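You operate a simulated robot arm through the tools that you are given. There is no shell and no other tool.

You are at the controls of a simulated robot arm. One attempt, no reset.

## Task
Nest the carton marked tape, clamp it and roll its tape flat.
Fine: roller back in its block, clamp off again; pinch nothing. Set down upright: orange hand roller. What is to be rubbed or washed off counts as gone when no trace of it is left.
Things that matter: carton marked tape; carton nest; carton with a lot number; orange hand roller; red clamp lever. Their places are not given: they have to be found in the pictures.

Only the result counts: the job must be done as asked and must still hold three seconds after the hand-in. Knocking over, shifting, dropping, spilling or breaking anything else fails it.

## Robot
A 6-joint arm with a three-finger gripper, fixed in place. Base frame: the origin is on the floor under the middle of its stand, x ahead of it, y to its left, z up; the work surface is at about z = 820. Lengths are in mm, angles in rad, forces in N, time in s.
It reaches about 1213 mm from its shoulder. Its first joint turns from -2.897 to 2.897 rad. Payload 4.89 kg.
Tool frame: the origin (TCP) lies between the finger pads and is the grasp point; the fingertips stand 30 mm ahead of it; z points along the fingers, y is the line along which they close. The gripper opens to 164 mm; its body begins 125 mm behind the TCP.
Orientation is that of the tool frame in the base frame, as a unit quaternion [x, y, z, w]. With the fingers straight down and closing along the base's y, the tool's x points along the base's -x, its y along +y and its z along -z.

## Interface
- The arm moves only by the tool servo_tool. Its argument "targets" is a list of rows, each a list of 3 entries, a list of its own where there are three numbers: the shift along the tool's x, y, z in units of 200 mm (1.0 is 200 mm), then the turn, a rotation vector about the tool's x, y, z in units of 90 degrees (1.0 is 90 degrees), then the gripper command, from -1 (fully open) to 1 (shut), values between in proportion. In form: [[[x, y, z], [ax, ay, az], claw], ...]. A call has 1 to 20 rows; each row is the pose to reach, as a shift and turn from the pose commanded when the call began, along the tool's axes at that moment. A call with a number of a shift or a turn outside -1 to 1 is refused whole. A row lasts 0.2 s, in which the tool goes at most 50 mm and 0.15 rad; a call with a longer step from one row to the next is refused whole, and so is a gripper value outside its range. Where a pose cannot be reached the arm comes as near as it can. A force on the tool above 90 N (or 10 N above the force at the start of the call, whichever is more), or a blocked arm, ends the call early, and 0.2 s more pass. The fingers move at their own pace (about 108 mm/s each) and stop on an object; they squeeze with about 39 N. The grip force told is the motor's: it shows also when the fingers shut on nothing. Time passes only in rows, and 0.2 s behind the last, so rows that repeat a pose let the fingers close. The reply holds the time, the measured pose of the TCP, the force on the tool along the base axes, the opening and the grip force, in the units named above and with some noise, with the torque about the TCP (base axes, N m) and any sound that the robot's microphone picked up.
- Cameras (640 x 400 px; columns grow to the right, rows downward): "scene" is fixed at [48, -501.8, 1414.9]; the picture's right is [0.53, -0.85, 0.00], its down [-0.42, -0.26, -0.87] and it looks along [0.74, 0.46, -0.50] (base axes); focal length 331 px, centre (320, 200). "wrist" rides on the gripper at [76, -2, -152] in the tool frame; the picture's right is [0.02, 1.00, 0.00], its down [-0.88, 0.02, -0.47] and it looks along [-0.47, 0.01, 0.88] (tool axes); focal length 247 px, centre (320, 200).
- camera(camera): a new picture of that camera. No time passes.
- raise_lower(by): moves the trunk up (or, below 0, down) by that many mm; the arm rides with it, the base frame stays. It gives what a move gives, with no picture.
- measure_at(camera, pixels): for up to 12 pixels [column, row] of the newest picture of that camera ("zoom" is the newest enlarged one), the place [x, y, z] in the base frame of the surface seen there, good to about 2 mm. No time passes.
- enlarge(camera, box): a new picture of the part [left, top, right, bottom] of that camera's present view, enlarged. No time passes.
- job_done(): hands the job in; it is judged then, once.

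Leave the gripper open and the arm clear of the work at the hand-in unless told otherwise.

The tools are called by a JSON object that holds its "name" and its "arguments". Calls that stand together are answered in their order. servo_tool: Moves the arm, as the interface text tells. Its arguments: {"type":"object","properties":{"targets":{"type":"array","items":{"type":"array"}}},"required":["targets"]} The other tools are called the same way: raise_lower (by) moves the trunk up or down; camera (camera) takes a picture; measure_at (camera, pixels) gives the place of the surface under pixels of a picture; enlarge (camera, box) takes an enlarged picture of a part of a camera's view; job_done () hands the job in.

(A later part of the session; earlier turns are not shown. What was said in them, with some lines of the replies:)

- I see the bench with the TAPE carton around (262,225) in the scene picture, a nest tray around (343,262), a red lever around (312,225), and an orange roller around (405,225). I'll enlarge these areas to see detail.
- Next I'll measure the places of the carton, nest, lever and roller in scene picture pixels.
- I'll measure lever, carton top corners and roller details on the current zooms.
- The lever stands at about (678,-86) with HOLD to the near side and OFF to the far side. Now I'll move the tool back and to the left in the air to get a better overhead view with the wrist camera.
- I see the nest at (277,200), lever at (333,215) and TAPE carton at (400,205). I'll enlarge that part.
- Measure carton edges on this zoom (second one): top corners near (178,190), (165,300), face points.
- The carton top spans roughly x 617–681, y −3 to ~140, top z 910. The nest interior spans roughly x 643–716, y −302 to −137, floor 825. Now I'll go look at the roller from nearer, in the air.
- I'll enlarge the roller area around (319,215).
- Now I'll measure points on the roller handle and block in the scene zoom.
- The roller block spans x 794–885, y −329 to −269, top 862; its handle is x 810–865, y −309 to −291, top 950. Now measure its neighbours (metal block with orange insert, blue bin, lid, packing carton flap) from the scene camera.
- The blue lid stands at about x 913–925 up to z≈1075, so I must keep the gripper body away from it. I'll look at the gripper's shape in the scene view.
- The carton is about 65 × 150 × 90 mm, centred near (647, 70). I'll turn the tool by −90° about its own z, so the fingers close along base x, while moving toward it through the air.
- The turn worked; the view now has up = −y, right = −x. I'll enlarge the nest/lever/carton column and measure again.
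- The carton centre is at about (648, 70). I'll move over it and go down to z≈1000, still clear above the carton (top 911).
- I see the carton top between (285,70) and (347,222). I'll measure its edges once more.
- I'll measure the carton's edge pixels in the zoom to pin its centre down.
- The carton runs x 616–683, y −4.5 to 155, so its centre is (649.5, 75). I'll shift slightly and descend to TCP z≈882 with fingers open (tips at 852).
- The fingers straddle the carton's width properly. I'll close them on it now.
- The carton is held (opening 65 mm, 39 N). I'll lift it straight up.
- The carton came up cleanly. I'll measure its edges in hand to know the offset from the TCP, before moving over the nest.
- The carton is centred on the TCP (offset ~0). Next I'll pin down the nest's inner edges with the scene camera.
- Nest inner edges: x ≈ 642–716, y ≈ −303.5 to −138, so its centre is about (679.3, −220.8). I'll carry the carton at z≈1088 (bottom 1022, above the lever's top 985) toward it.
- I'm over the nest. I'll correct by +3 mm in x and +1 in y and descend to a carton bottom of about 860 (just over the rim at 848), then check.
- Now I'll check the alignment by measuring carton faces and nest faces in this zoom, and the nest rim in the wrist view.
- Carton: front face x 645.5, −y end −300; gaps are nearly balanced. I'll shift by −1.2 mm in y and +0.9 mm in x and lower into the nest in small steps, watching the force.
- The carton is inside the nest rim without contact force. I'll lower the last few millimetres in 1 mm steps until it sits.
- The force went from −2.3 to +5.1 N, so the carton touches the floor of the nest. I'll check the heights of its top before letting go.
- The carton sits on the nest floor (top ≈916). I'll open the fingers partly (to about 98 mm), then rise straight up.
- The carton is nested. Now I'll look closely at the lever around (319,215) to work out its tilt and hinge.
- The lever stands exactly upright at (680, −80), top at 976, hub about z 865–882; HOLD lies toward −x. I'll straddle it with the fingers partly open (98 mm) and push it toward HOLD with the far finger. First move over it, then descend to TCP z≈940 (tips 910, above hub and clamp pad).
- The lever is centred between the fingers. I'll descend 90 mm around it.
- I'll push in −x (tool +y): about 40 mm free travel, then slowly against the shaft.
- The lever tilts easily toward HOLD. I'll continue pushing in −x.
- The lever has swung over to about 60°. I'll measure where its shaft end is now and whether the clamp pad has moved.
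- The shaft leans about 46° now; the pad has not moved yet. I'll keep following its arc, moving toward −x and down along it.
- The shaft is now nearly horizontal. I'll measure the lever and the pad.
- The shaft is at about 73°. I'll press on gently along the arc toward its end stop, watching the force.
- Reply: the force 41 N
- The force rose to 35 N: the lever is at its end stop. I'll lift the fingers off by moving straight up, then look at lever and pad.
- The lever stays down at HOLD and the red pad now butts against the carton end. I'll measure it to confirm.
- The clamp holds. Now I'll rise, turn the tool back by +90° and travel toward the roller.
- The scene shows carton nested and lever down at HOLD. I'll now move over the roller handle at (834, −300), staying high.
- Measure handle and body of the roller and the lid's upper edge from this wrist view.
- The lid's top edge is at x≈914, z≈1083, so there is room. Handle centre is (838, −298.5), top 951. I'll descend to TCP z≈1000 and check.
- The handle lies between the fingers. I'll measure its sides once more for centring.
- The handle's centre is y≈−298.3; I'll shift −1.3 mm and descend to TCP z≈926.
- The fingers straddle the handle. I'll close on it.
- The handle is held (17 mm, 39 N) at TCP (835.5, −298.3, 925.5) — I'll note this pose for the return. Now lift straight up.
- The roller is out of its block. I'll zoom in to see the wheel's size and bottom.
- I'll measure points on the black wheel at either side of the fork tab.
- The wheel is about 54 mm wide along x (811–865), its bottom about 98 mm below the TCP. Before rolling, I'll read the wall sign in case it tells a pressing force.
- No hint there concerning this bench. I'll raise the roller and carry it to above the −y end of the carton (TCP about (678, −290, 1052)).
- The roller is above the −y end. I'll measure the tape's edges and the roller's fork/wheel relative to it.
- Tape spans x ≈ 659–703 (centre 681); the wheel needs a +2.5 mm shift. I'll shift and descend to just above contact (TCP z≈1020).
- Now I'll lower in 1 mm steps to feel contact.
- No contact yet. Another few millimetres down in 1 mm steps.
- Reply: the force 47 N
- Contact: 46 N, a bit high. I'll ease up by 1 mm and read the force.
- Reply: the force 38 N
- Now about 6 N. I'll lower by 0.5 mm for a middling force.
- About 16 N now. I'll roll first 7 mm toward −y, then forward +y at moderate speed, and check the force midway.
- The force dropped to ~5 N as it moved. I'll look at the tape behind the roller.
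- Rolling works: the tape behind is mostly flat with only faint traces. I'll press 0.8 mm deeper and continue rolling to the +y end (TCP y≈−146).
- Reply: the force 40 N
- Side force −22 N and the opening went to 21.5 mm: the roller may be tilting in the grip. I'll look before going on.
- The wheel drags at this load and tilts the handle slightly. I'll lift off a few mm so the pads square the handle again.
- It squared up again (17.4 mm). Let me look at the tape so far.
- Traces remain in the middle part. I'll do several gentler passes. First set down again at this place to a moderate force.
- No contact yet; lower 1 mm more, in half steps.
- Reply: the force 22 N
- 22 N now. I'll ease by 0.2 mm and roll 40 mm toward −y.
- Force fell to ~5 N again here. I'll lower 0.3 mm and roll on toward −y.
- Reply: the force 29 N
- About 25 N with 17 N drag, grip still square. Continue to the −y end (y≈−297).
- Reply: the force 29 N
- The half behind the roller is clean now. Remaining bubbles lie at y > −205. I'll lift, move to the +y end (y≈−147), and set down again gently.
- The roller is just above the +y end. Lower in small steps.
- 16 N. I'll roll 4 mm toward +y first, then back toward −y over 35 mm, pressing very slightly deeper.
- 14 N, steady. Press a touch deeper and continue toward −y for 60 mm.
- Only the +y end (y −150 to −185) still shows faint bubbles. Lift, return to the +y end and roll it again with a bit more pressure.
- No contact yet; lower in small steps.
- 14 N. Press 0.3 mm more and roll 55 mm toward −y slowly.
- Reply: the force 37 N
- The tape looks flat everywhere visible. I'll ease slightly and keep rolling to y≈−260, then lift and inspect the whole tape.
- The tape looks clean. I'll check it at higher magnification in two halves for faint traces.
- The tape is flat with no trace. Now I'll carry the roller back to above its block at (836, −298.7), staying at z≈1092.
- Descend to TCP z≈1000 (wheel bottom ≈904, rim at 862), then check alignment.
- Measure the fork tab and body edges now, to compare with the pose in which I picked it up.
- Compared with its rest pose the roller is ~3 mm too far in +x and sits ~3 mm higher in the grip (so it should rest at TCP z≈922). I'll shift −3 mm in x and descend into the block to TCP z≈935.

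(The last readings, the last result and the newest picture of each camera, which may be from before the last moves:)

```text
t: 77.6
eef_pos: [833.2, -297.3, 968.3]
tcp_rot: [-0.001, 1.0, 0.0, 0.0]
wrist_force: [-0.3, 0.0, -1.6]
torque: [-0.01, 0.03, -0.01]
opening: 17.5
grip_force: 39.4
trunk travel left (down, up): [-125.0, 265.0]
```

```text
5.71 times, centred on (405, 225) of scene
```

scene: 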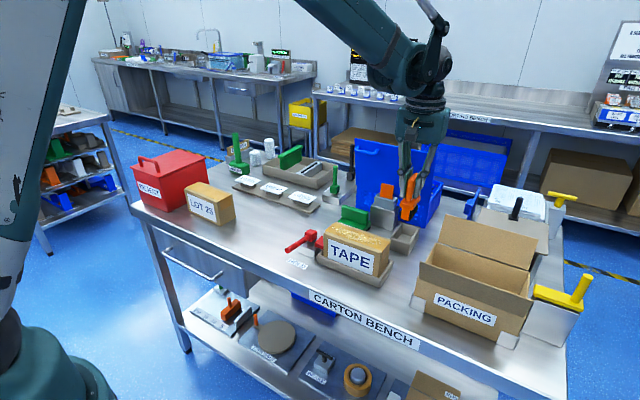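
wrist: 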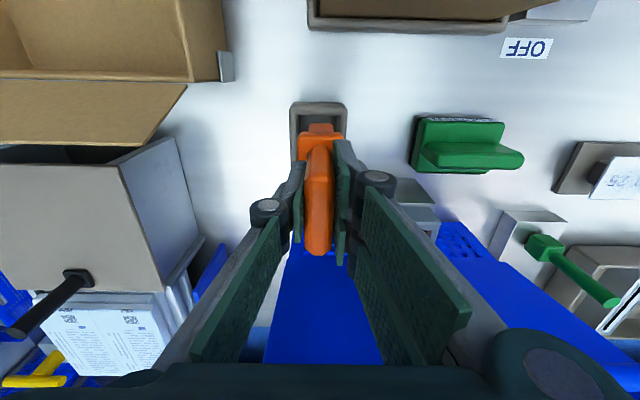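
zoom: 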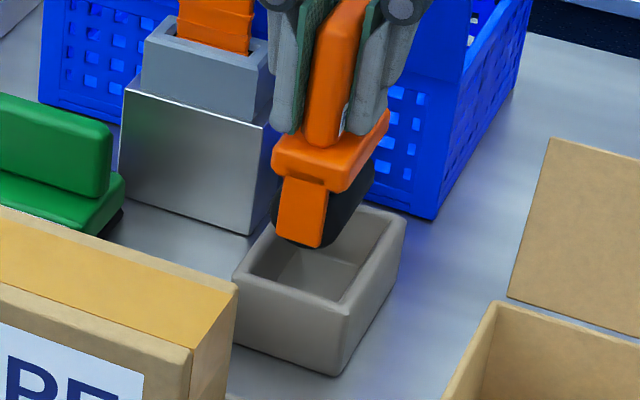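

I'm ~10 mm above the rim. Measure the tab, body and block walls to verify the fit.

{"name": "measure_at", "arguments": {"camera": "zoom", "pixels": [[300, 200], [300, 220], [285, 215], [318, 215], [275, 160], [335, 185], [360, 160], [345, 200], [290, 320], [375, 300], [330, 265], [370, 240]]}}

{"name": "measure_at", "arguments": {"camera": "wrist", "pixels": [[292, 115], [294, 125], [346, 115], [344, 125], [300, 150], [343, 150], [299, 140], [342, 142], [320, 106], [320, 113], [299, 121], [337, 121]]}}

```text
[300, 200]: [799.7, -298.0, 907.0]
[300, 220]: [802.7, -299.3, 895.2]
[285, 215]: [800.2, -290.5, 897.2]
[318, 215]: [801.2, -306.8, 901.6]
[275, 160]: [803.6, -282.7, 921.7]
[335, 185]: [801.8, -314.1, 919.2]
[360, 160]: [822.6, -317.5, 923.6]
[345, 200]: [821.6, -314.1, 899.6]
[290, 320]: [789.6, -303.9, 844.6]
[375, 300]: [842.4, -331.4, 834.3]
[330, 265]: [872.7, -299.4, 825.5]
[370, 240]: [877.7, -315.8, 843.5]
```

```text
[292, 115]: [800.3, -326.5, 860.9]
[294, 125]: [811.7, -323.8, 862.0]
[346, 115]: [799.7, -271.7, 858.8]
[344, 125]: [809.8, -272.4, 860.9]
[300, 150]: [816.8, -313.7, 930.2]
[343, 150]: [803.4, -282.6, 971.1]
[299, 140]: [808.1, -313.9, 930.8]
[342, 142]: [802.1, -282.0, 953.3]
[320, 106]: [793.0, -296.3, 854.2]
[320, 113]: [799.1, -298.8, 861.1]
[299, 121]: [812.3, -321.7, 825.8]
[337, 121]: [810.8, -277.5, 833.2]
```

Roller's near tab is at x≈801 while the block's inner walls are ~798.5 and ~878; I'll shift +1.5 mm in x and lower further to TCP z≈932.

{"name": "servo_tool", "arguments": {"targets": [[[-0.0075, -0.003, 0], [0, 0, 0], 1], [[-0.0075, -0.003, 0.05], [0, 0, 0], 1], [[-0.0075, -0.003, 0.1], [0, 0, 0], 1], [[-0.0075, -0.003, 0.15], [0, 0, 0], 1], [[-0.0075, -0.003, 0.18], [0, 0, 0], 1], [[-0.0075, -0.003, 0.18], [0, 0, 0], 1]]}}

{"name": "enlarge", "arguments": {"camera": "scene", "box": [380, 190, 430, 260]}}

```text
t: 79.0
eef_pos: [834.1, -298.6, 933.9]
tcp_rot: [0.001, 1.0, 0.0, 0.0]
wrist_force: [0.0, -0.2, -1.0]
torque: [0.0, -0.01, -0.01]
opening: 17.6
grip_force: 39.6
trunk travel left (down, up): [-125.0, 265.0]
```

```text
5.71 times, centred on (405, 225) of scene
```

zoom: 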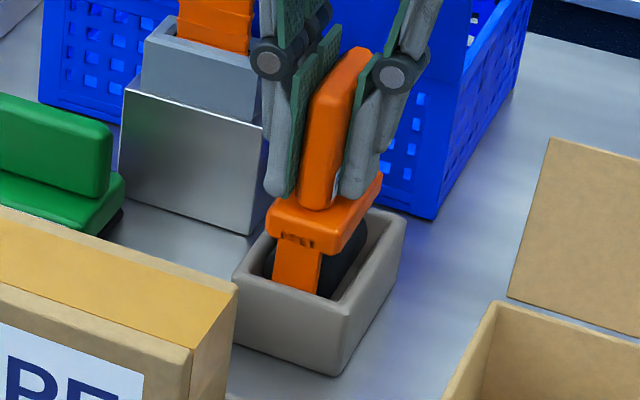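

It enters the block freely. Now lower the last ~11 mm slowly until contact.

{"name": "servo_tool", "arguments": {"targets": [[[0, 0, 0.015], [0, 0, 0], 1], [[0, 0, 0.03], [0, 0, 0], 1], [[0, 0, 0.04], [0, 0, 0], 1], [[0, 0, 0.045], [0, 0, 0], 1], [[0, 0, 0.05], [0, 0, 0], 1], [[0, 0, 0.05], [0, 0, 0], 1]]}}

```text
t: 80.4
eef_pos: [834.7, -297.7, 922.3]
tcp_rot: [0.0, 1.0, 0.0, 0.0]
wrist_force: [0.3, -0.5, -2.6]
torque: [0.01, 0.03, -0.03]
opening: 17.4
grip_force: 38.7
trunk travel left (down, up): [-125.0, 265.0]
```

{"name": "servo_tool", "arguments": {"targets": [[[0, 0, 0.003], [0, 0, 0], 1], [[0, 0, 0.006], [0, 0, 0], 1], [[0, 0, 0.009], [0, 0, 0], 1], [[0, 0, 0.009], [0, 0, 0], 1]]}}

{"name": "enlarge", "arguments": {"camera": "scene", "box": [380, 190, 430, 260]}}

```text
t: 81.4
eef_pos: [834.9, -299.1, 921.1]
tcp_rot: [0.0, 1.0, 0.0, 0.001]
wrist_force: [-0.3, -0.1, -2.1]
torque: [0.01, 0.02, -0.02]
opening: 17.4
grip_force: 38.9
trunk travel left (down, up): [-125.0, 265.0]
```

```text
5.71 times, centred on (405, 225) of scene
```

zoom: 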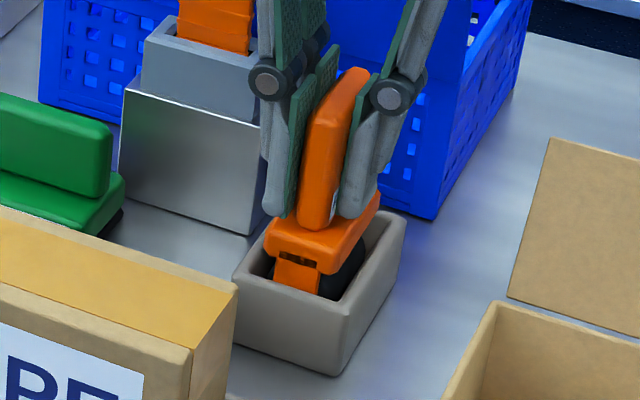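

No contact yet. I'll measure the body's top height against its earlier rest height (882).

{"name": "measure_at", "arguments": {"camera": "zoom", "pixels": [[285, 230], [300, 240], [350, 225], [280, 240], [335, 250], [295, 275], [340, 80], [320, 120], [345, 75], [370, 205]]}}

{"name": "servo_tool", "arguments": {"targets": [[[0, 0, 0.003], [0, 0, 0], 1], [[0, 0, 0.006], [0, 0, 0], 1], [[0, 0, 0.006], [0, 0, 0], 1]]}}

```text
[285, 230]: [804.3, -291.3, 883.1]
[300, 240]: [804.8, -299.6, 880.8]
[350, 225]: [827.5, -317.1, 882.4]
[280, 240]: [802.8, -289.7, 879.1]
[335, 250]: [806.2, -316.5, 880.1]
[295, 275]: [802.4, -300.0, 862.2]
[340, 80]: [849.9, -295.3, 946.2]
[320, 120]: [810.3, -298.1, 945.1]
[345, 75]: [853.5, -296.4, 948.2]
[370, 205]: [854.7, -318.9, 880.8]
```

```text
t: 82.2
eef_pos: [833.6, -298.6, 919.8]
tcp_rot: [-0.001, 1.0, 0.0, 0.0]
wrist_force: [-0.2, 0.6, -1.5]
torque: [0.03, -0.01, 0.0]
opening: 17.2
grip_force: 38.8
trunk travel left (down, up): [-125.0, 265.0]
```

Very near the rest height. Lower further in 0.5 mm steps.

{"name": "servo_tool", "arguments": {"targets": [[[0, 0, 0.0025], [0, 0, 0], 1], [[0, 0, 0.005], [0, 0, 0], 1], [[0, 0, 0.005], [0, 0, 0], 1]]}}

```text
t: 83.0
eef_pos: [834.5, -298.6, 920.0]
tcp_rot: [0.0, 1.0, 0.0, 0.001]
wrist_force: [7.7, -1.2, 21.8]
torque: [-0.18, -0.35, 0.02]
opening: 17.7
grip_force: 39.1
trunk travel left (down, up): [-125.0, 265.0]
```

Contact: it rests on the block floor. I'll ease up 0.5 mm and open the fingers to ~60 mm.

{"name": "servo_tool", "arguments": {"targets": [[[0, 0, -0.0025], [0, 0, 0], 1], [[0, 0, -0.0025], [0, 0, 0], 0.8], [[0, 0, -0.0025], [0, 0, 0], 0.5], [[0, 0, -0.0025], [0, 0, 0], 0.25], [[0, 0, -0.0025], [0, 0, 0], 0.25], [[0, 0, -0.0025], [0, 0, 0], 0.25]]}}

{"name": "camera", "arguments": {"camera": "wrist"}}

{"name": "enlarge", "arguments": {"camera": "scene", "box": [380, 180, 430, 260]}}

```text
t: 84.4
eef_pos: [834.8, -297.7, 918.6]
tcp_rot: [-0.001, 1.0, 0.001, 0.0]
wrist_force: [0.0, -0.6, 0.7]
torque: [-0.03, 0.02, -0.02]
opening: 61.4
grip_force: 0.1
trunk travel left (down, up): [-125.0, 265.0]
```

```text
taken
```

wrist: 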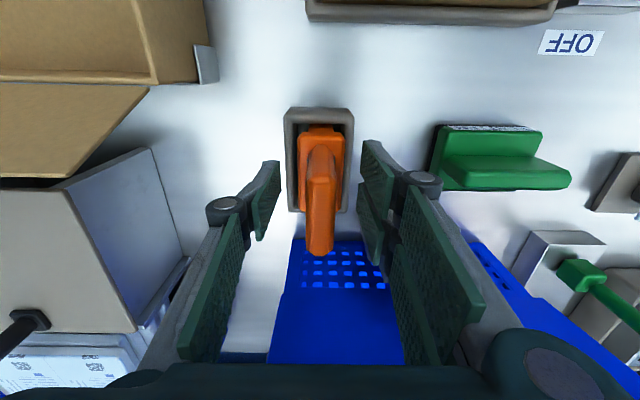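

```text
5.00 times, centred on (405, 220) of scene
```

zoom: 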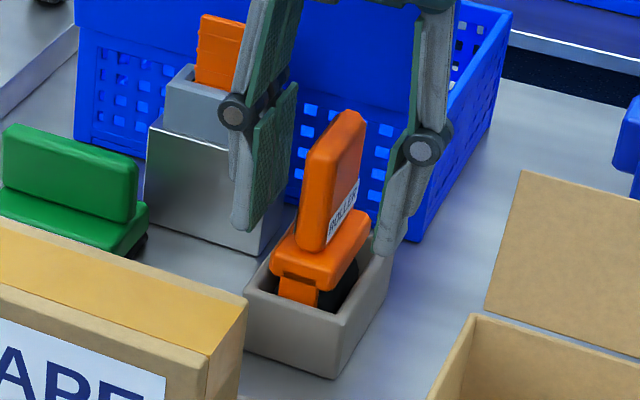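

The roller stands in its block. I'll rise straight up 200 mm.

{"name": "servo_tool", "arguments": {"targets": [[[0, 0, -0.05], [0, 0, 0], 0.25], [[0, 0, -0.2], [0, 0, 0], 0.25], [[0, 0, -0.4], [0, 0, 0], 0.25], [[0, 0, -0.6], [0, 0, 0], 0.25], [[0, 0, -0.8], [0, 0, 0], 0.25], [[0, 0, -1.0], [0, 0, 0], 0.25], [[0, 0, -1.0], [0, 0, 0], 0.25]]}}

{"name": "camera", "arguments": {"camera": "wrist"}}

{"name": "enlarge", "arguments": {"camera": "scene", "box": [380, 190, 430, 260]}}

{"name": "measure_at", "arguments": {"camera": "zoom", "pixels": [[320, 120], [320, 160], [345, 120], [355, 80], [300, 215], [340, 220], [290, 215], [350, 200], [285, 260], [350, 240], [310, 235], [370, 190]]}}

```text
t: 86.0
eef_pos: [835.3, -296.9, 1117.8]
tcp_rot: [0.0, 1.0, 0.0, 0.0]
wrist_force: [-0.2, 0.2, 0.7]
torque: [-0.03, -0.01, 0.0]
opening: 61.8
grip_force: 0.1
trunk travel left (down, up): [-125.0, 265.0]
```

```text
taken
```

wrist: 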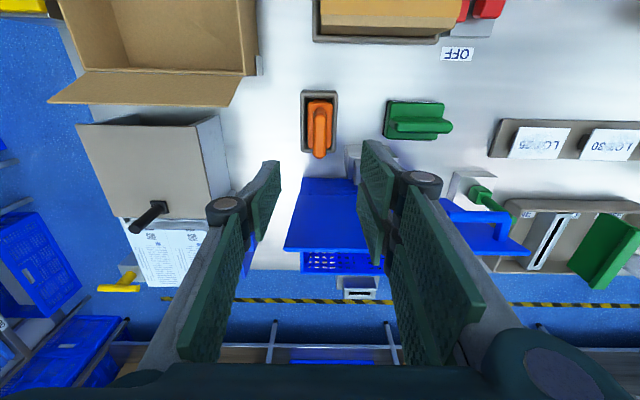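

```text
5.71 times, centred on (405, 225) of scene
```

zoom: 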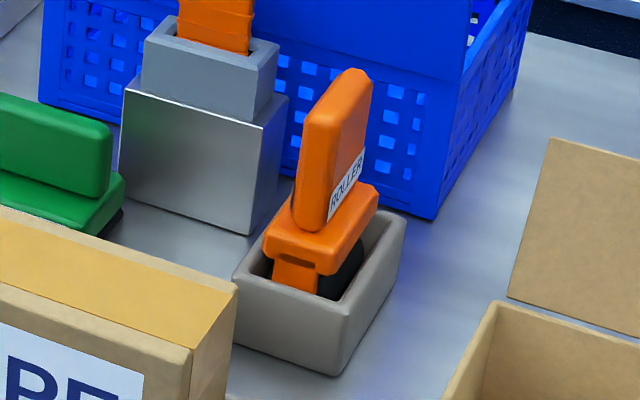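

```text
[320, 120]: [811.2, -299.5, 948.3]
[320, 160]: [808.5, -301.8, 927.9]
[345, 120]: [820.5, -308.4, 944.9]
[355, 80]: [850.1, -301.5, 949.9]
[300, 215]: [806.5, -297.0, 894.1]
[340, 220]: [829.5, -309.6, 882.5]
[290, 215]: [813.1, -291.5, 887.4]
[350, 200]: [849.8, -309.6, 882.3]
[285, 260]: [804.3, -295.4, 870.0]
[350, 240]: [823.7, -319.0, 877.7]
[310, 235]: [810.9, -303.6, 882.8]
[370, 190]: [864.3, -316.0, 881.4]
```

I'll compare with the very first zoom of the roller (same box) to confirm it stands as it did.

{"name": "enlarge", "arguments": {"camera": "scene", "box": [380, 190, 440, 250]}}

{"name": "enlarge", "arguments": {"camera": "wrist", "box": [280, 80, 360, 170]}}

```text
6.67 times, centred on (410, 220) of scene
```

zoom: 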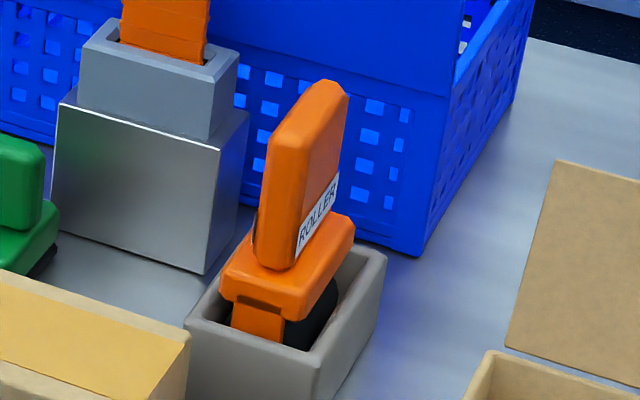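

```text
4.44 times, centred on (320, 125) of wrist
```

zoom: 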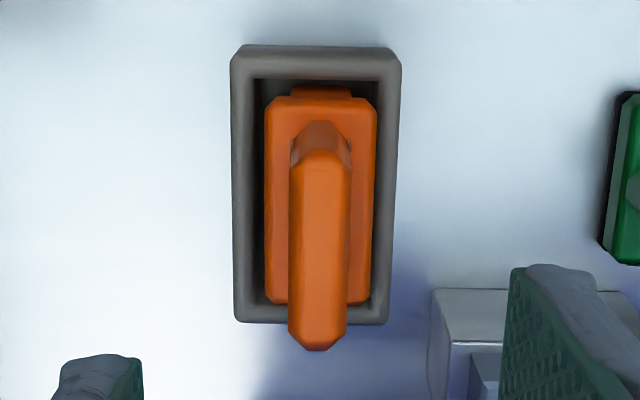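

The roller stands upright in its block as before. Now the clamp: the lever shaft lies along −x near (570–660, −80). I'll travel over it at z≈1118 with the present orientation (fingers close along y).

{"name": "servo_tool", "arguments": {"targets": [[[0.15, 0.14, 0], [0, 0, 0], 0.25], [[0.31, 0.29, 0], [0, 0, 0], 0.25], [[0.47, 0.44, 0], [0, 0, 0], 0.25], [[0.63, 0.59, 0], [0, 0, 0], 0.25], [[0.79, 0.74, 0], [0, 0, 0], 0.25], [[0.95, 0.89, 0], [0, 0, 0], 0.25], [[0.95, 0.89, 0], [0, 0, 0], 0.25]]}}

{"name": "servo_tool", "arguments": {"targets": [[[0.12, 0.1, 0], [0, 0, 0], 0.25], [[0.21, 0.19, 0], [0, 0, 0], 0.25], [[0.21, 0.19, 0], [0, 0, 0], 0.25]]}}

{"name": "camera", "arguments": {"camera": "wrist"}}

{"name": "enlarge", "arguments": {"camera": "scene", "box": [270, 190, 370, 290]}}

```text
t: 87.6
eef_pos: [643.1, -120.6, 1119.6]
tcp_rot: [0.0, 1.0, 0.0, 0.0]
wrist_force: [-0.7, 0.8, -0.3]
torque: [0.0, -0.1, 0.03]
opening: 61.6
grip_force: 0.1
trunk travel left (down, up): [-125.0, 265.0]
```

```text
t: 88.4
eef_pos: [601.8, -83.5, 1118.7]
tcp_rot: [-0.001, 1.0, 0.0, 0.001]
wrist_force: [0.0, 0.7, -0.4]
torque: [0.04, -0.04, -0.03]
opening: 61.5
grip_force: 0.0
trunk travel left (down, up): [-125.0, 265.0]
```

```text
taken
```

wrist: 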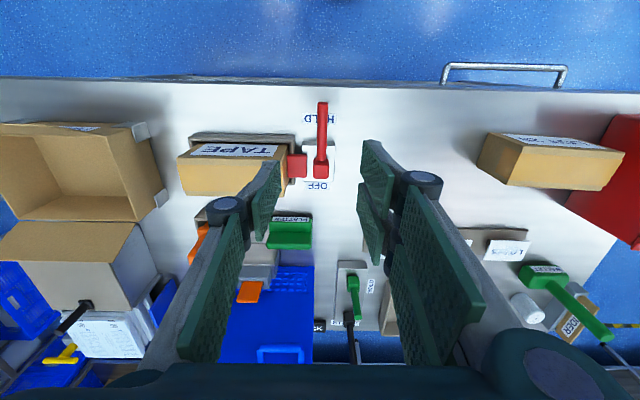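

```text
4.00 times, centred on (320, 240) of scene
```

zoom: 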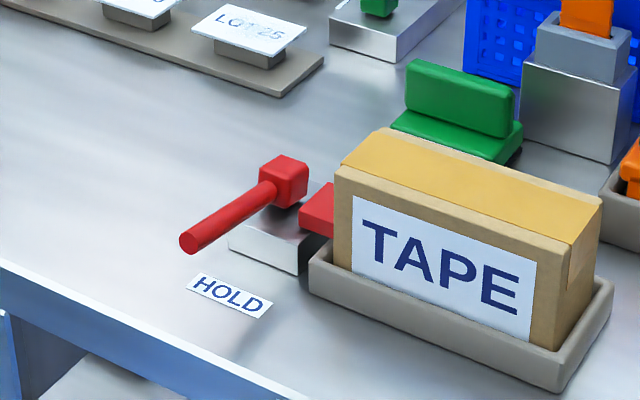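

I see the lever at wrist pixels (322,102)–(321,175). Measure along the shaft.

{"name": "measure_at", "arguments": {"camera": "wrist", "pixels": [[322, 104], [322, 112], [322, 125], [322, 140], [321, 155], [321, 165], [321, 173], [317, 125], [327, 125], [297, 160], [290, 160], [305, 160]]}}

{"name": "measure_at", "arguments": {"camera": "zoom", "pixels": [[188, 243], [188, 238], [200, 240], [220, 225], [250, 205], [270, 190], [285, 165], [290, 185], [315, 205], [318, 190], [200, 225], [240, 200]]}}

```text
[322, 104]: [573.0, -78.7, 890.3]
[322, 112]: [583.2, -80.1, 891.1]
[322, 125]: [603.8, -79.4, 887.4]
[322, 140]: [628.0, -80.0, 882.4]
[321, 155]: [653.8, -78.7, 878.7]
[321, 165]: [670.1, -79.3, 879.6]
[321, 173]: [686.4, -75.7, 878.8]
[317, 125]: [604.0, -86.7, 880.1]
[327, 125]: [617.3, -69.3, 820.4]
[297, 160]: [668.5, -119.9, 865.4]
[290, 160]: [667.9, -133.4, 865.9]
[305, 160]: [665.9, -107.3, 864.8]
```

```text
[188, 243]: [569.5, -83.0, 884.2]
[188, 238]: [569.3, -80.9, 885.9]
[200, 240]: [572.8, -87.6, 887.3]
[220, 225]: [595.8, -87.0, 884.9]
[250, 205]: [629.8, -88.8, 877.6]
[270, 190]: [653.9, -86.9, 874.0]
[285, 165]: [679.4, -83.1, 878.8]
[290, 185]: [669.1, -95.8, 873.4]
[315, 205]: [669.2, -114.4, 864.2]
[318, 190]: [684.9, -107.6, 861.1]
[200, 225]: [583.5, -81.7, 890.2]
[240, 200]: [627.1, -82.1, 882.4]
```

The shaft axis passes about (602, −80, 880), tilted 80° about a hinge near (680, −80, 866). I'll shift +2.5 mm in y and descend over it.

{"name": "servo_tool", "arguments": {"targets": [[[0, 0.0125, 0.2], [0, 0, 0], 0.25], [[0, 0.0125, 0.4], [0, 0, 0], 0.25], [[0, 0.0125, 0.6], [0, 0, 0], 0.25], [[0, 0.0125, 0.8], [0, 0, 0], 0.25], [[0, 0.0125, 0.9], [0, 0, 0], 0.25], [[0, 0.0125, 0.9], [0, 0, 0], 0.25]]}}

{"name": "camera", "arguments": {"camera": "wrist"}}

{"name": "enlarge", "arguments": {"camera": "scene", "box": [250, 150, 370, 290]}}

```text
t: 89.8
eef_pos: [604.0, -80.9, 938.6]
tcp_rot: [-0.001, 1.0, 0.0, 0.0]
wrist_force: [0.6, 0.1, 1.0]
torque: [0.04, 0.06, 0.0]
opening: 61.4
grip_force: 0.0
trunk travel left (down, up): [-125.0, 265.0]
```

```text
taken
```

wrist: 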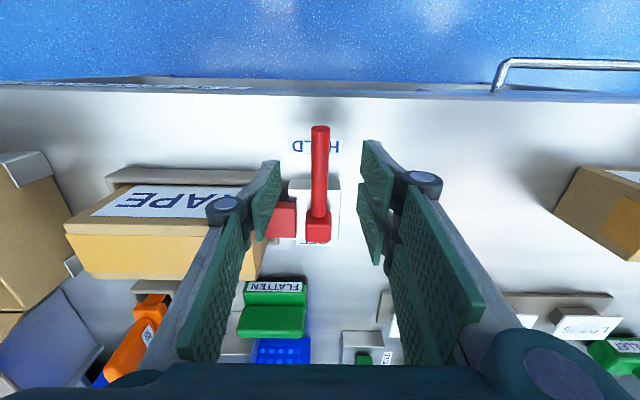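

```text
2.86 times, centred on (310, 220) of scene
```

zoom: 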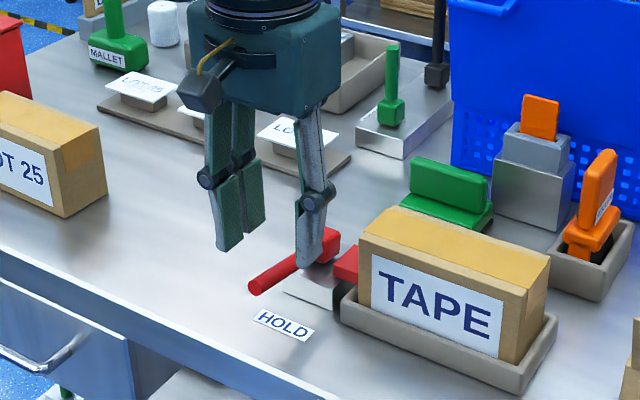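

The shaft is centred between the fingers. Descend to TCP z≈880 and close on the shaft.

{"name": "servo_tool", "arguments": {"targets": [[[0, 0, 0.1], [0, 0, 0], 0.25], [[0, 0, 0.2], [0, 0, 0], 0.25], [[0, 0, 0.29], [0, 0, 0], 0.25], [[0, 0, 0.29], [0, 0, 0], 0.5], [[0, 0, 0.29], [0, 0, 0], 0.75], [[0, 0, 0.29], [0, 0, 0], 1], [[0, 0, 0.29], [0, 0, 0], 1]]}}

{"name": "camera", "arguments": {"camera": "wrist"}}

{"name": "enlarge", "arguments": {"camera": "scene", "box": [250, 150, 370, 290]}}

```text
t: 91.4
eef_pos: [604.0, -79.4, 880.2]
tcp_rot: [0.0, 1.0, -0.001, 0.0]
wrist_force: [-2.6, -3.9, 0.7]
torque: [0.06, -0.02, 0.2]
opening: 14.2
grip_force: 44.9
trunk travel left (down, up): [-125.0, 265.0]
```

```text
taken
```

wrist: 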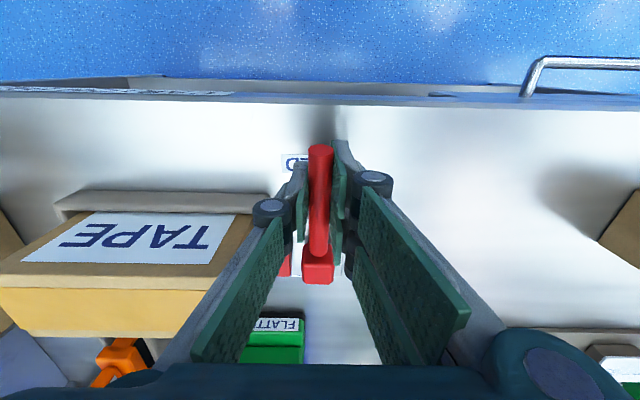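

```text
2.86 times, centred on (310, 220) of scene
```

zoom: 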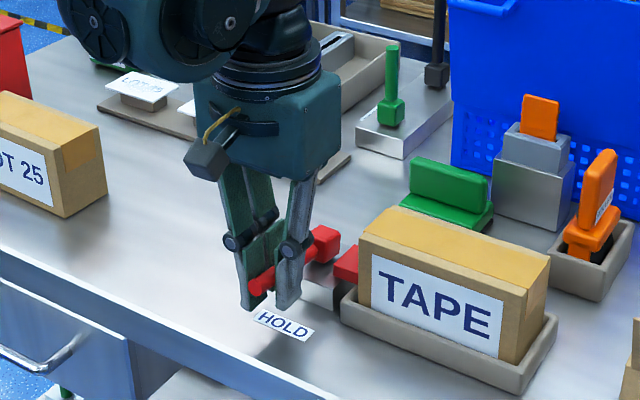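

Shaft gripped (14 mm). I'll raise it along its arc about the hinge (680, 866), first to about 40°, and check.

{"name": "servo_tool", "arguments": {"targets": [[[-0.008, 0, -0.031], [0, 0, 0], 1], [[-0.017, 0, -0.062], [0, 0, 0], 1], [[-0.0455, 0, -0.1235], [0, 0, 0], 1], [[-0.084, 0, -0.1785], [0, 0, 0], 1], [[-0.1315, 0, -0.226], [0, 0, 0], 1], [[-0.1315, 0, -0.226], [0, 0, 0], 1]]}}

{"name": "enlarge", "arguments": {"camera": "scene", "box": [250, 150, 370, 290]}}

```text
t: 92.8
eef_pos: [628.9, -79.9, 927.1]
tcp_rot: [-0.001, 1.0, 0.001, 0.0]
wrist_force: [-18.2, 28.2, -13.1]
torque: [1.1, 1.8, 1.12]
opening: 15.1
grip_force: 44.8
trunk travel left (down, up): [-125.0, 265.0]
```

```text
2.86 times, centred on (310, 220) of scene
```

zoom: 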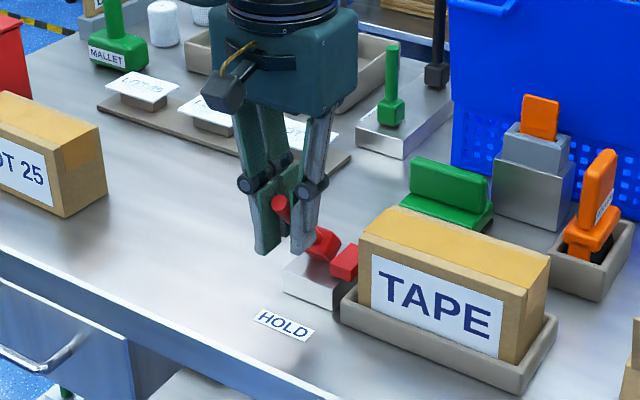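

The lever follows, now about 45°. There's a 28 N side force, so I'll look at the grip before continuing.

{"name": "camera", "arguments": {"camera": "wrist"}}

{"name": "enlarge", "arguments": {"camera": "scene", "box": [290, 190, 360, 270]}}

```text
taken
```

wrist: 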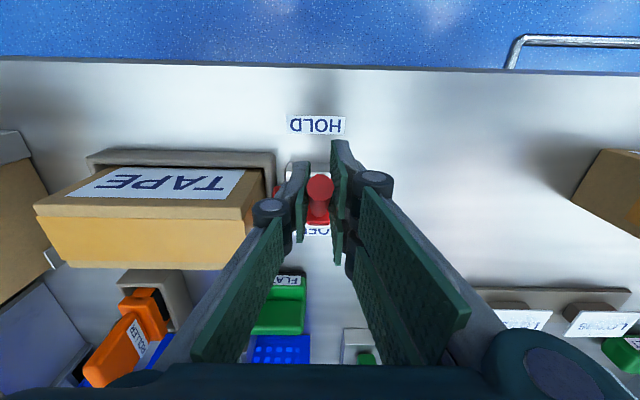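

```text
5.00 times, centred on (325, 230) of scene
```

zoom: 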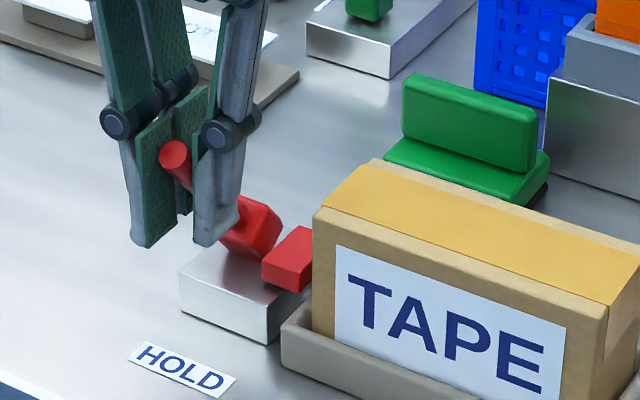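

The grip looks sound and clear of hub and carton. I'll continue along the arc to about 10°.

{"name": "servo_tool", "arguments": {"targets": [[[-0.026, 0, -0.02], [0, 0, 0], 1], [[-0.055, 0, -0.0385], [0, 0, 0], 1], [[-0.085, 0, -0.054], [0, 0, 0], 1], [[-0.1165, 0, -0.067], [0, 0, 0], 1], [[-0.15, 0, -0.077], [0, 0, 0], 1], [[-0.1815, 0, -0.0845], [0, 0, 0], 1], [[-0.1815, 0, -0.0845], [0, 0, 0], 1]]}}

{"name": "camera", "arguments": {"camera": "wrist"}}

{"name": "enlarge", "arguments": {"camera": "scene", "box": [280, 160, 370, 270]}}

```text
t: 94.4
eef_pos: [664.2, -80.2, 943.2]
tcp_rot: [0.0, 1.0, -0.001, -0.001]
wrist_force: [-19.9, 29.6, -12.7]
torque: [0.75, 1.7, 0.36]
opening: 15.0
grip_force: 44.9
trunk travel left (down, up): [-125.0, 265.0]
```

```text
taken
```

wrist: 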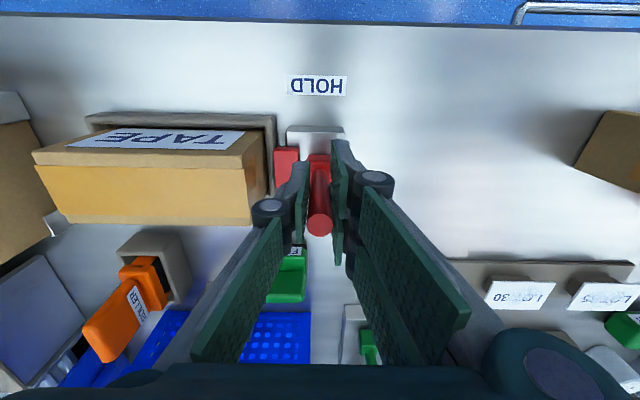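

```text
3.64 times, centred on (325, 215) of scene
```

zoom: 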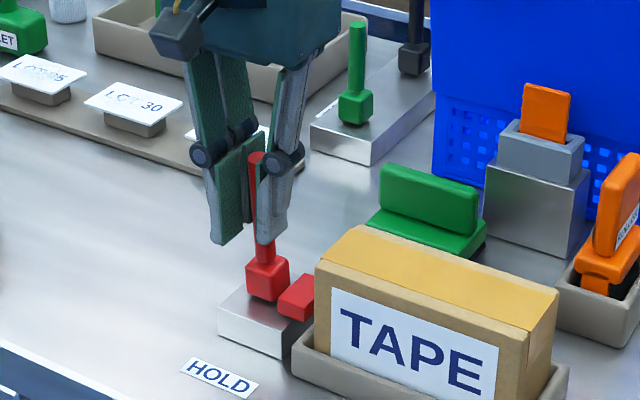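

Lever is nearly upright. Move the last ~14 mm in +x to upright.

{"name": "servo_tool", "arguments": {"targets": [[[-0.03, 0, -0.004], [0, 0, 0], 1], [[-0.055, 0, -0.006], [0, 0, 0], 1], [[-0.07, 0, -0.006], [0, 0, 0], 1], [[-0.07, 0, -0.006], [0, 0, 0], 1]]}}

{"name": "enlarge", "arguments": {"camera": "scene", "box": [280, 160, 370, 270]}}

```text
t: 95.4
eef_pos: [680.1, -80.7, 945.1]
tcp_rot: [0.0, 1.0, 0.0, 0.002]
wrist_force: [-12.1, 19.5, 10.8]
torque: [0.27, -0.12, 0.06]
opening: 14.3
grip_force: 45.1
trunk travel left (down, up): [-125.0, 265.0]
```

```text
3.64 times, centred on (325, 215) of scene
```

zoom: 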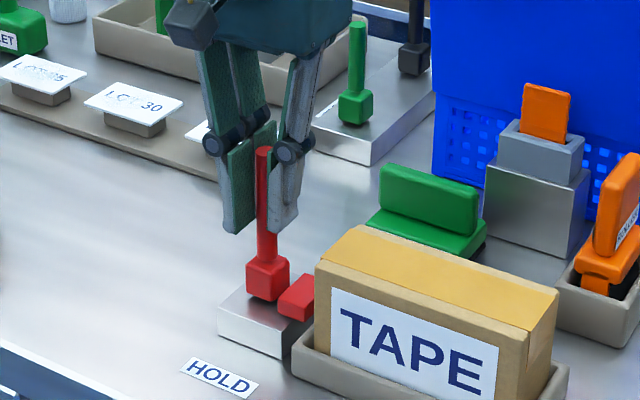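

The lever is upright. I'll open the fingers to ~60 mm, rise straight up, and check the lever's angle.

{"name": "servo_tool", "arguments": {"targets": [[[0, 0, 0], [0, 0, 0], 0.7], [[0, 0, 0], [0, 0, 0], 0.4], [[0, 0, 0], [0, 0, 0], 0.25], [[0, 0, 0], [0, 0, 0], 0.25], [[0, 0, -0.1], [0, 0, 0], 0.25], [[0, 0, -0.3], [0, 0, 0], 0.25], [[0, 0, -0.5], [0, 0, 0], 0.25], [[0, 0, -0.7], [0, 0, 0], 0.25], [[0, 0, -0.7], [0, 0, 0], 0.25]]}}

{"name": "camera", "arguments": {"camera": "wrist"}}

{"name": "enlarge", "arguments": {"camera": "scene", "box": [290, 190, 370, 280]}}

{"name": "measure_at", "arguments": {"camera": "zoom", "pixels": [[245, 80], [245, 110], [245, 140], [245, 170], [240, 60], [250, 220], [290, 245], [305, 235], [300, 225], [320, 235], [360, 240], [283, 255]]}}

```text
t: 97.4
eef_pos: [676.1, -81.1, 1084.2]
tcp_rot: [0.0, 1.0, 0.0, 0.001]
wrist_force: [-0.3, -0.6, 0.4]
torque: [-0.04, -0.08, 0.0]
opening: 61.4
grip_force: 0.1
trunk travel left (down, up): [-125.0, 265.0]
```

```text
taken
```

wrist: 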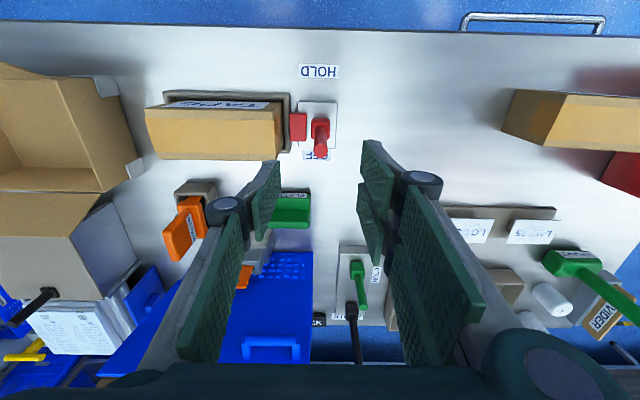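

```text
4.44 times, centred on (330, 235) of scene
```

zoom: 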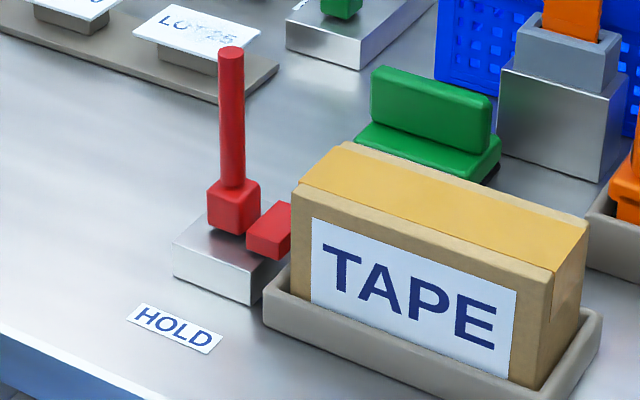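

```text
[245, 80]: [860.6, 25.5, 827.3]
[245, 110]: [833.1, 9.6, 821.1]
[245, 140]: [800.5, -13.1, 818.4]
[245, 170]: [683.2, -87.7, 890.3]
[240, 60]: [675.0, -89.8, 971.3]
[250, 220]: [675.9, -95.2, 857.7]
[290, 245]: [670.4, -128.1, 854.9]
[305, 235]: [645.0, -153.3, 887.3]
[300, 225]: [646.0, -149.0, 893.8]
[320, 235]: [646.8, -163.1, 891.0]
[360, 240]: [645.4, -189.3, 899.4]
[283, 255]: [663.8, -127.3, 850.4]
```

Measure the shaft along its middle line to see whether it's fully at OFF (upright).

{"name": "measure_at", "arguments": {"camera": "zoom", "pixels": [[229, 70], [230, 100], [231, 130], [232, 160], [232, 178], [232, 205], [230, 53], [265, 225], [270, 240], [255, 240], [280, 240], [285, 225]]}}

{"name": "measure_at", "arguments": {"camera": "wrist", "pixels": [[320, 125], [320, 130], [320, 135], [320, 141], [320, 147], [320, 153], [299, 126], [291, 126], [306, 126], [299, 115], [299, 138], [320, 122]]}}

{"name": "enlarge", "arguments": {"camera": "wrist", "box": [260, 80, 360, 170]}}

```text
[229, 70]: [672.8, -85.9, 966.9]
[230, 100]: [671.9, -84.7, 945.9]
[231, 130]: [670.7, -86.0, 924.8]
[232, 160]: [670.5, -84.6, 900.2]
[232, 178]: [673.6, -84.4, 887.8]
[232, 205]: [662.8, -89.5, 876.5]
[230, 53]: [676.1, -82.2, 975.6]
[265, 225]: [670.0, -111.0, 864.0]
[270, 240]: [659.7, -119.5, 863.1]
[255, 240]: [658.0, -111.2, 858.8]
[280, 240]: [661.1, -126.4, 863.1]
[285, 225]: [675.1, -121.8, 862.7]
```

```text
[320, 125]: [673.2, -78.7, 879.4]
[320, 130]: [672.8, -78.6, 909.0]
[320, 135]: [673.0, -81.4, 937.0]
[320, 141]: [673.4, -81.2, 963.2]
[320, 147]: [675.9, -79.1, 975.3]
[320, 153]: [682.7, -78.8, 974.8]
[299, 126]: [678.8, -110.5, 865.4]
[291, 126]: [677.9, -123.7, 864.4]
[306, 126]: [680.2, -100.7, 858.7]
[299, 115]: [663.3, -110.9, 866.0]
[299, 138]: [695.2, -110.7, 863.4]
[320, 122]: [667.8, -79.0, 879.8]
```

```text
4.44 times, centred on (310, 125) of wrist
```

zoom: 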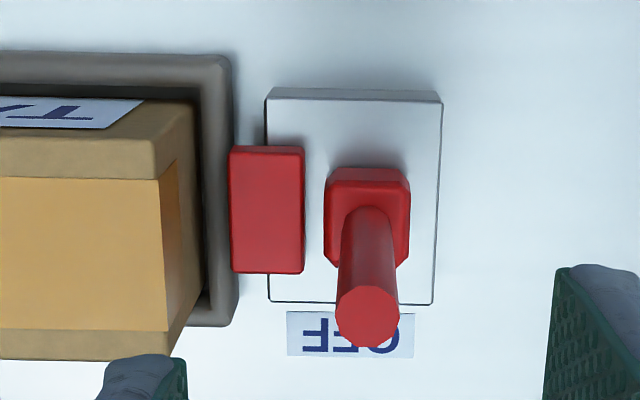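

The lever is upright at OFF and the pad is back at its first place. I'll rise clear of the work and open the gripper fully.

{"name": "servo_tool", "arguments": {"targets": [[[0, 0, -0.2], [0, 0, 0], 0], [[0.1, 0, -0.4], [0, 0, 0], -0.3], [[0.25, -0.1, -0.55], [0, 0, 0], -0.6], [[0.4, -0.2, -0.65], [0, 0, 0], -1], [[0.4, -0.2, -0.65], [0, 0, 0], -1], [[0.4, -0.2, -0.65], [0, 0, 0], -1]]}}

{"name": "camera", "arguments": {"camera": "scene"}}

{"name": "camera", "arguments": {"camera": "wrist"}}

{"name": "enlarge", "arguments": {"camera": "scene", "box": [280, 180, 430, 300]}}

```text
t: 98.8
eef_pos: [597.8, -119.2, 1216.3]
tcp_rot: [0.0, 1.0, 0.0, -0.001]
wrist_force: [-0.3, -0.4, 0.5]
torque: [-0.02, -0.15, -0.04]
opening: 163.9
grip_force: 0.0
trunk travel left (down, up): [-125.0, 265.0]
```

```text
taken
```

scene: 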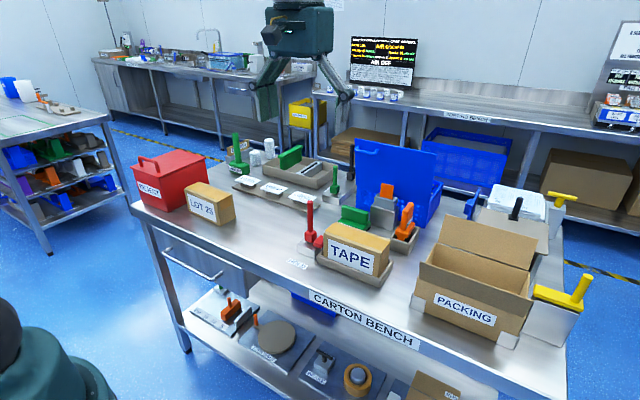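

```text
taken
```

wrist: 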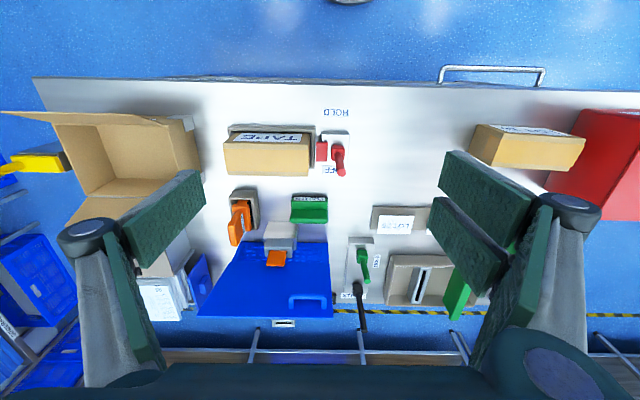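

```text
3.33 times, centred on (355, 240) of scene
```

zoom: 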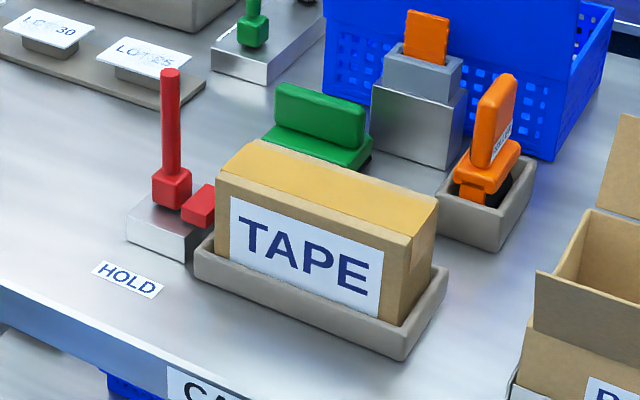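

Final check of the tape at high magnification and of carton and lever position.

{"name": "enlarge", "arguments": {"camera": "wrist", "box": [215, 115, 355, 190]}}

{"name": "enlarge", "arguments": {"camera": "scene", "box": [325, 218, 395, 258]}}

{"name": "measure_at", "arguments": {"camera": "zoom", "pixels": [[100, 90], [250, 150], [400, 190], [520, 230], [350, 130], [200, 100]]}}

```text
4.57 times, centred on (285, 152) of wrist
```

zoom: 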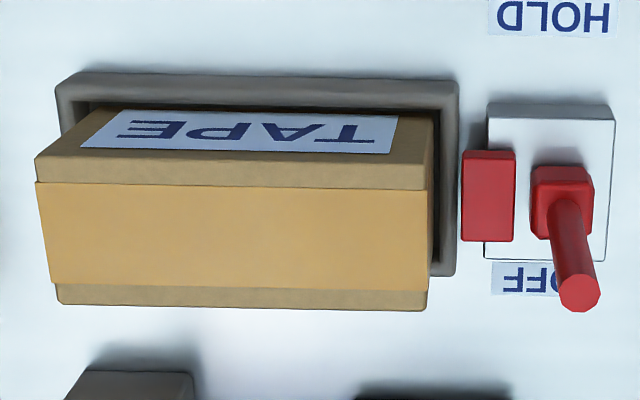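

```text
9.14 times, centred on (360, 238) of scene
```

zoom: 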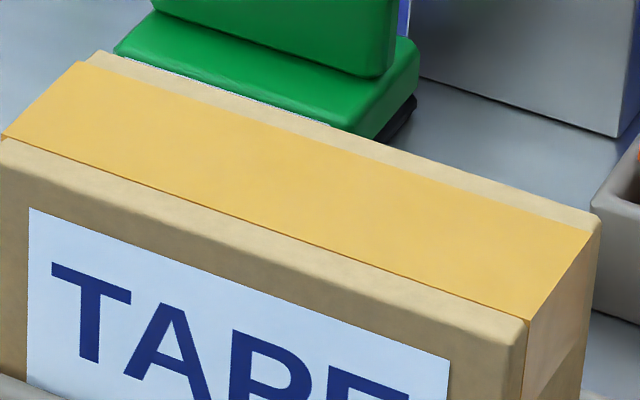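

```text
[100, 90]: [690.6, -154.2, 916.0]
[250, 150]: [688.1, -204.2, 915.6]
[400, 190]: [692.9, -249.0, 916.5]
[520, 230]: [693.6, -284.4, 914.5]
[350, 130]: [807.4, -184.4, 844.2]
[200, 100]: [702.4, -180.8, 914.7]
```

The tape is flat with no bubbles left and the carton lies level in the nest. The roller stands upright in its block, the lever is back at OFF with the pad retracted, and the gripper is open and clear. I'm handing the job in.

{"name": "job_done", "arguments": {}}

```text
The job is handed in.
```

The job is handed in. The carton marked tape sits level in the nest, and a close look at its whole length shows no bubbles left in the tape.

- **Clamp:** I set the lever to HOLD before rolling. Afterwards I returned it to upright at OFF, and the red pad is back where it started.
- **Roller:** It took several light passes, because the wheel dragged and tilted in the grip when pressed harder. The roller is back upright in its block, within about 2 mm of its first position.
- **Surroundings:** The carton with the lot number and the rest of the bench look undisturbed in the last pictures. The gripper is open and the arm is clear.

I only have my own pictures and measurements to go by; the hand-in gave no verdict.
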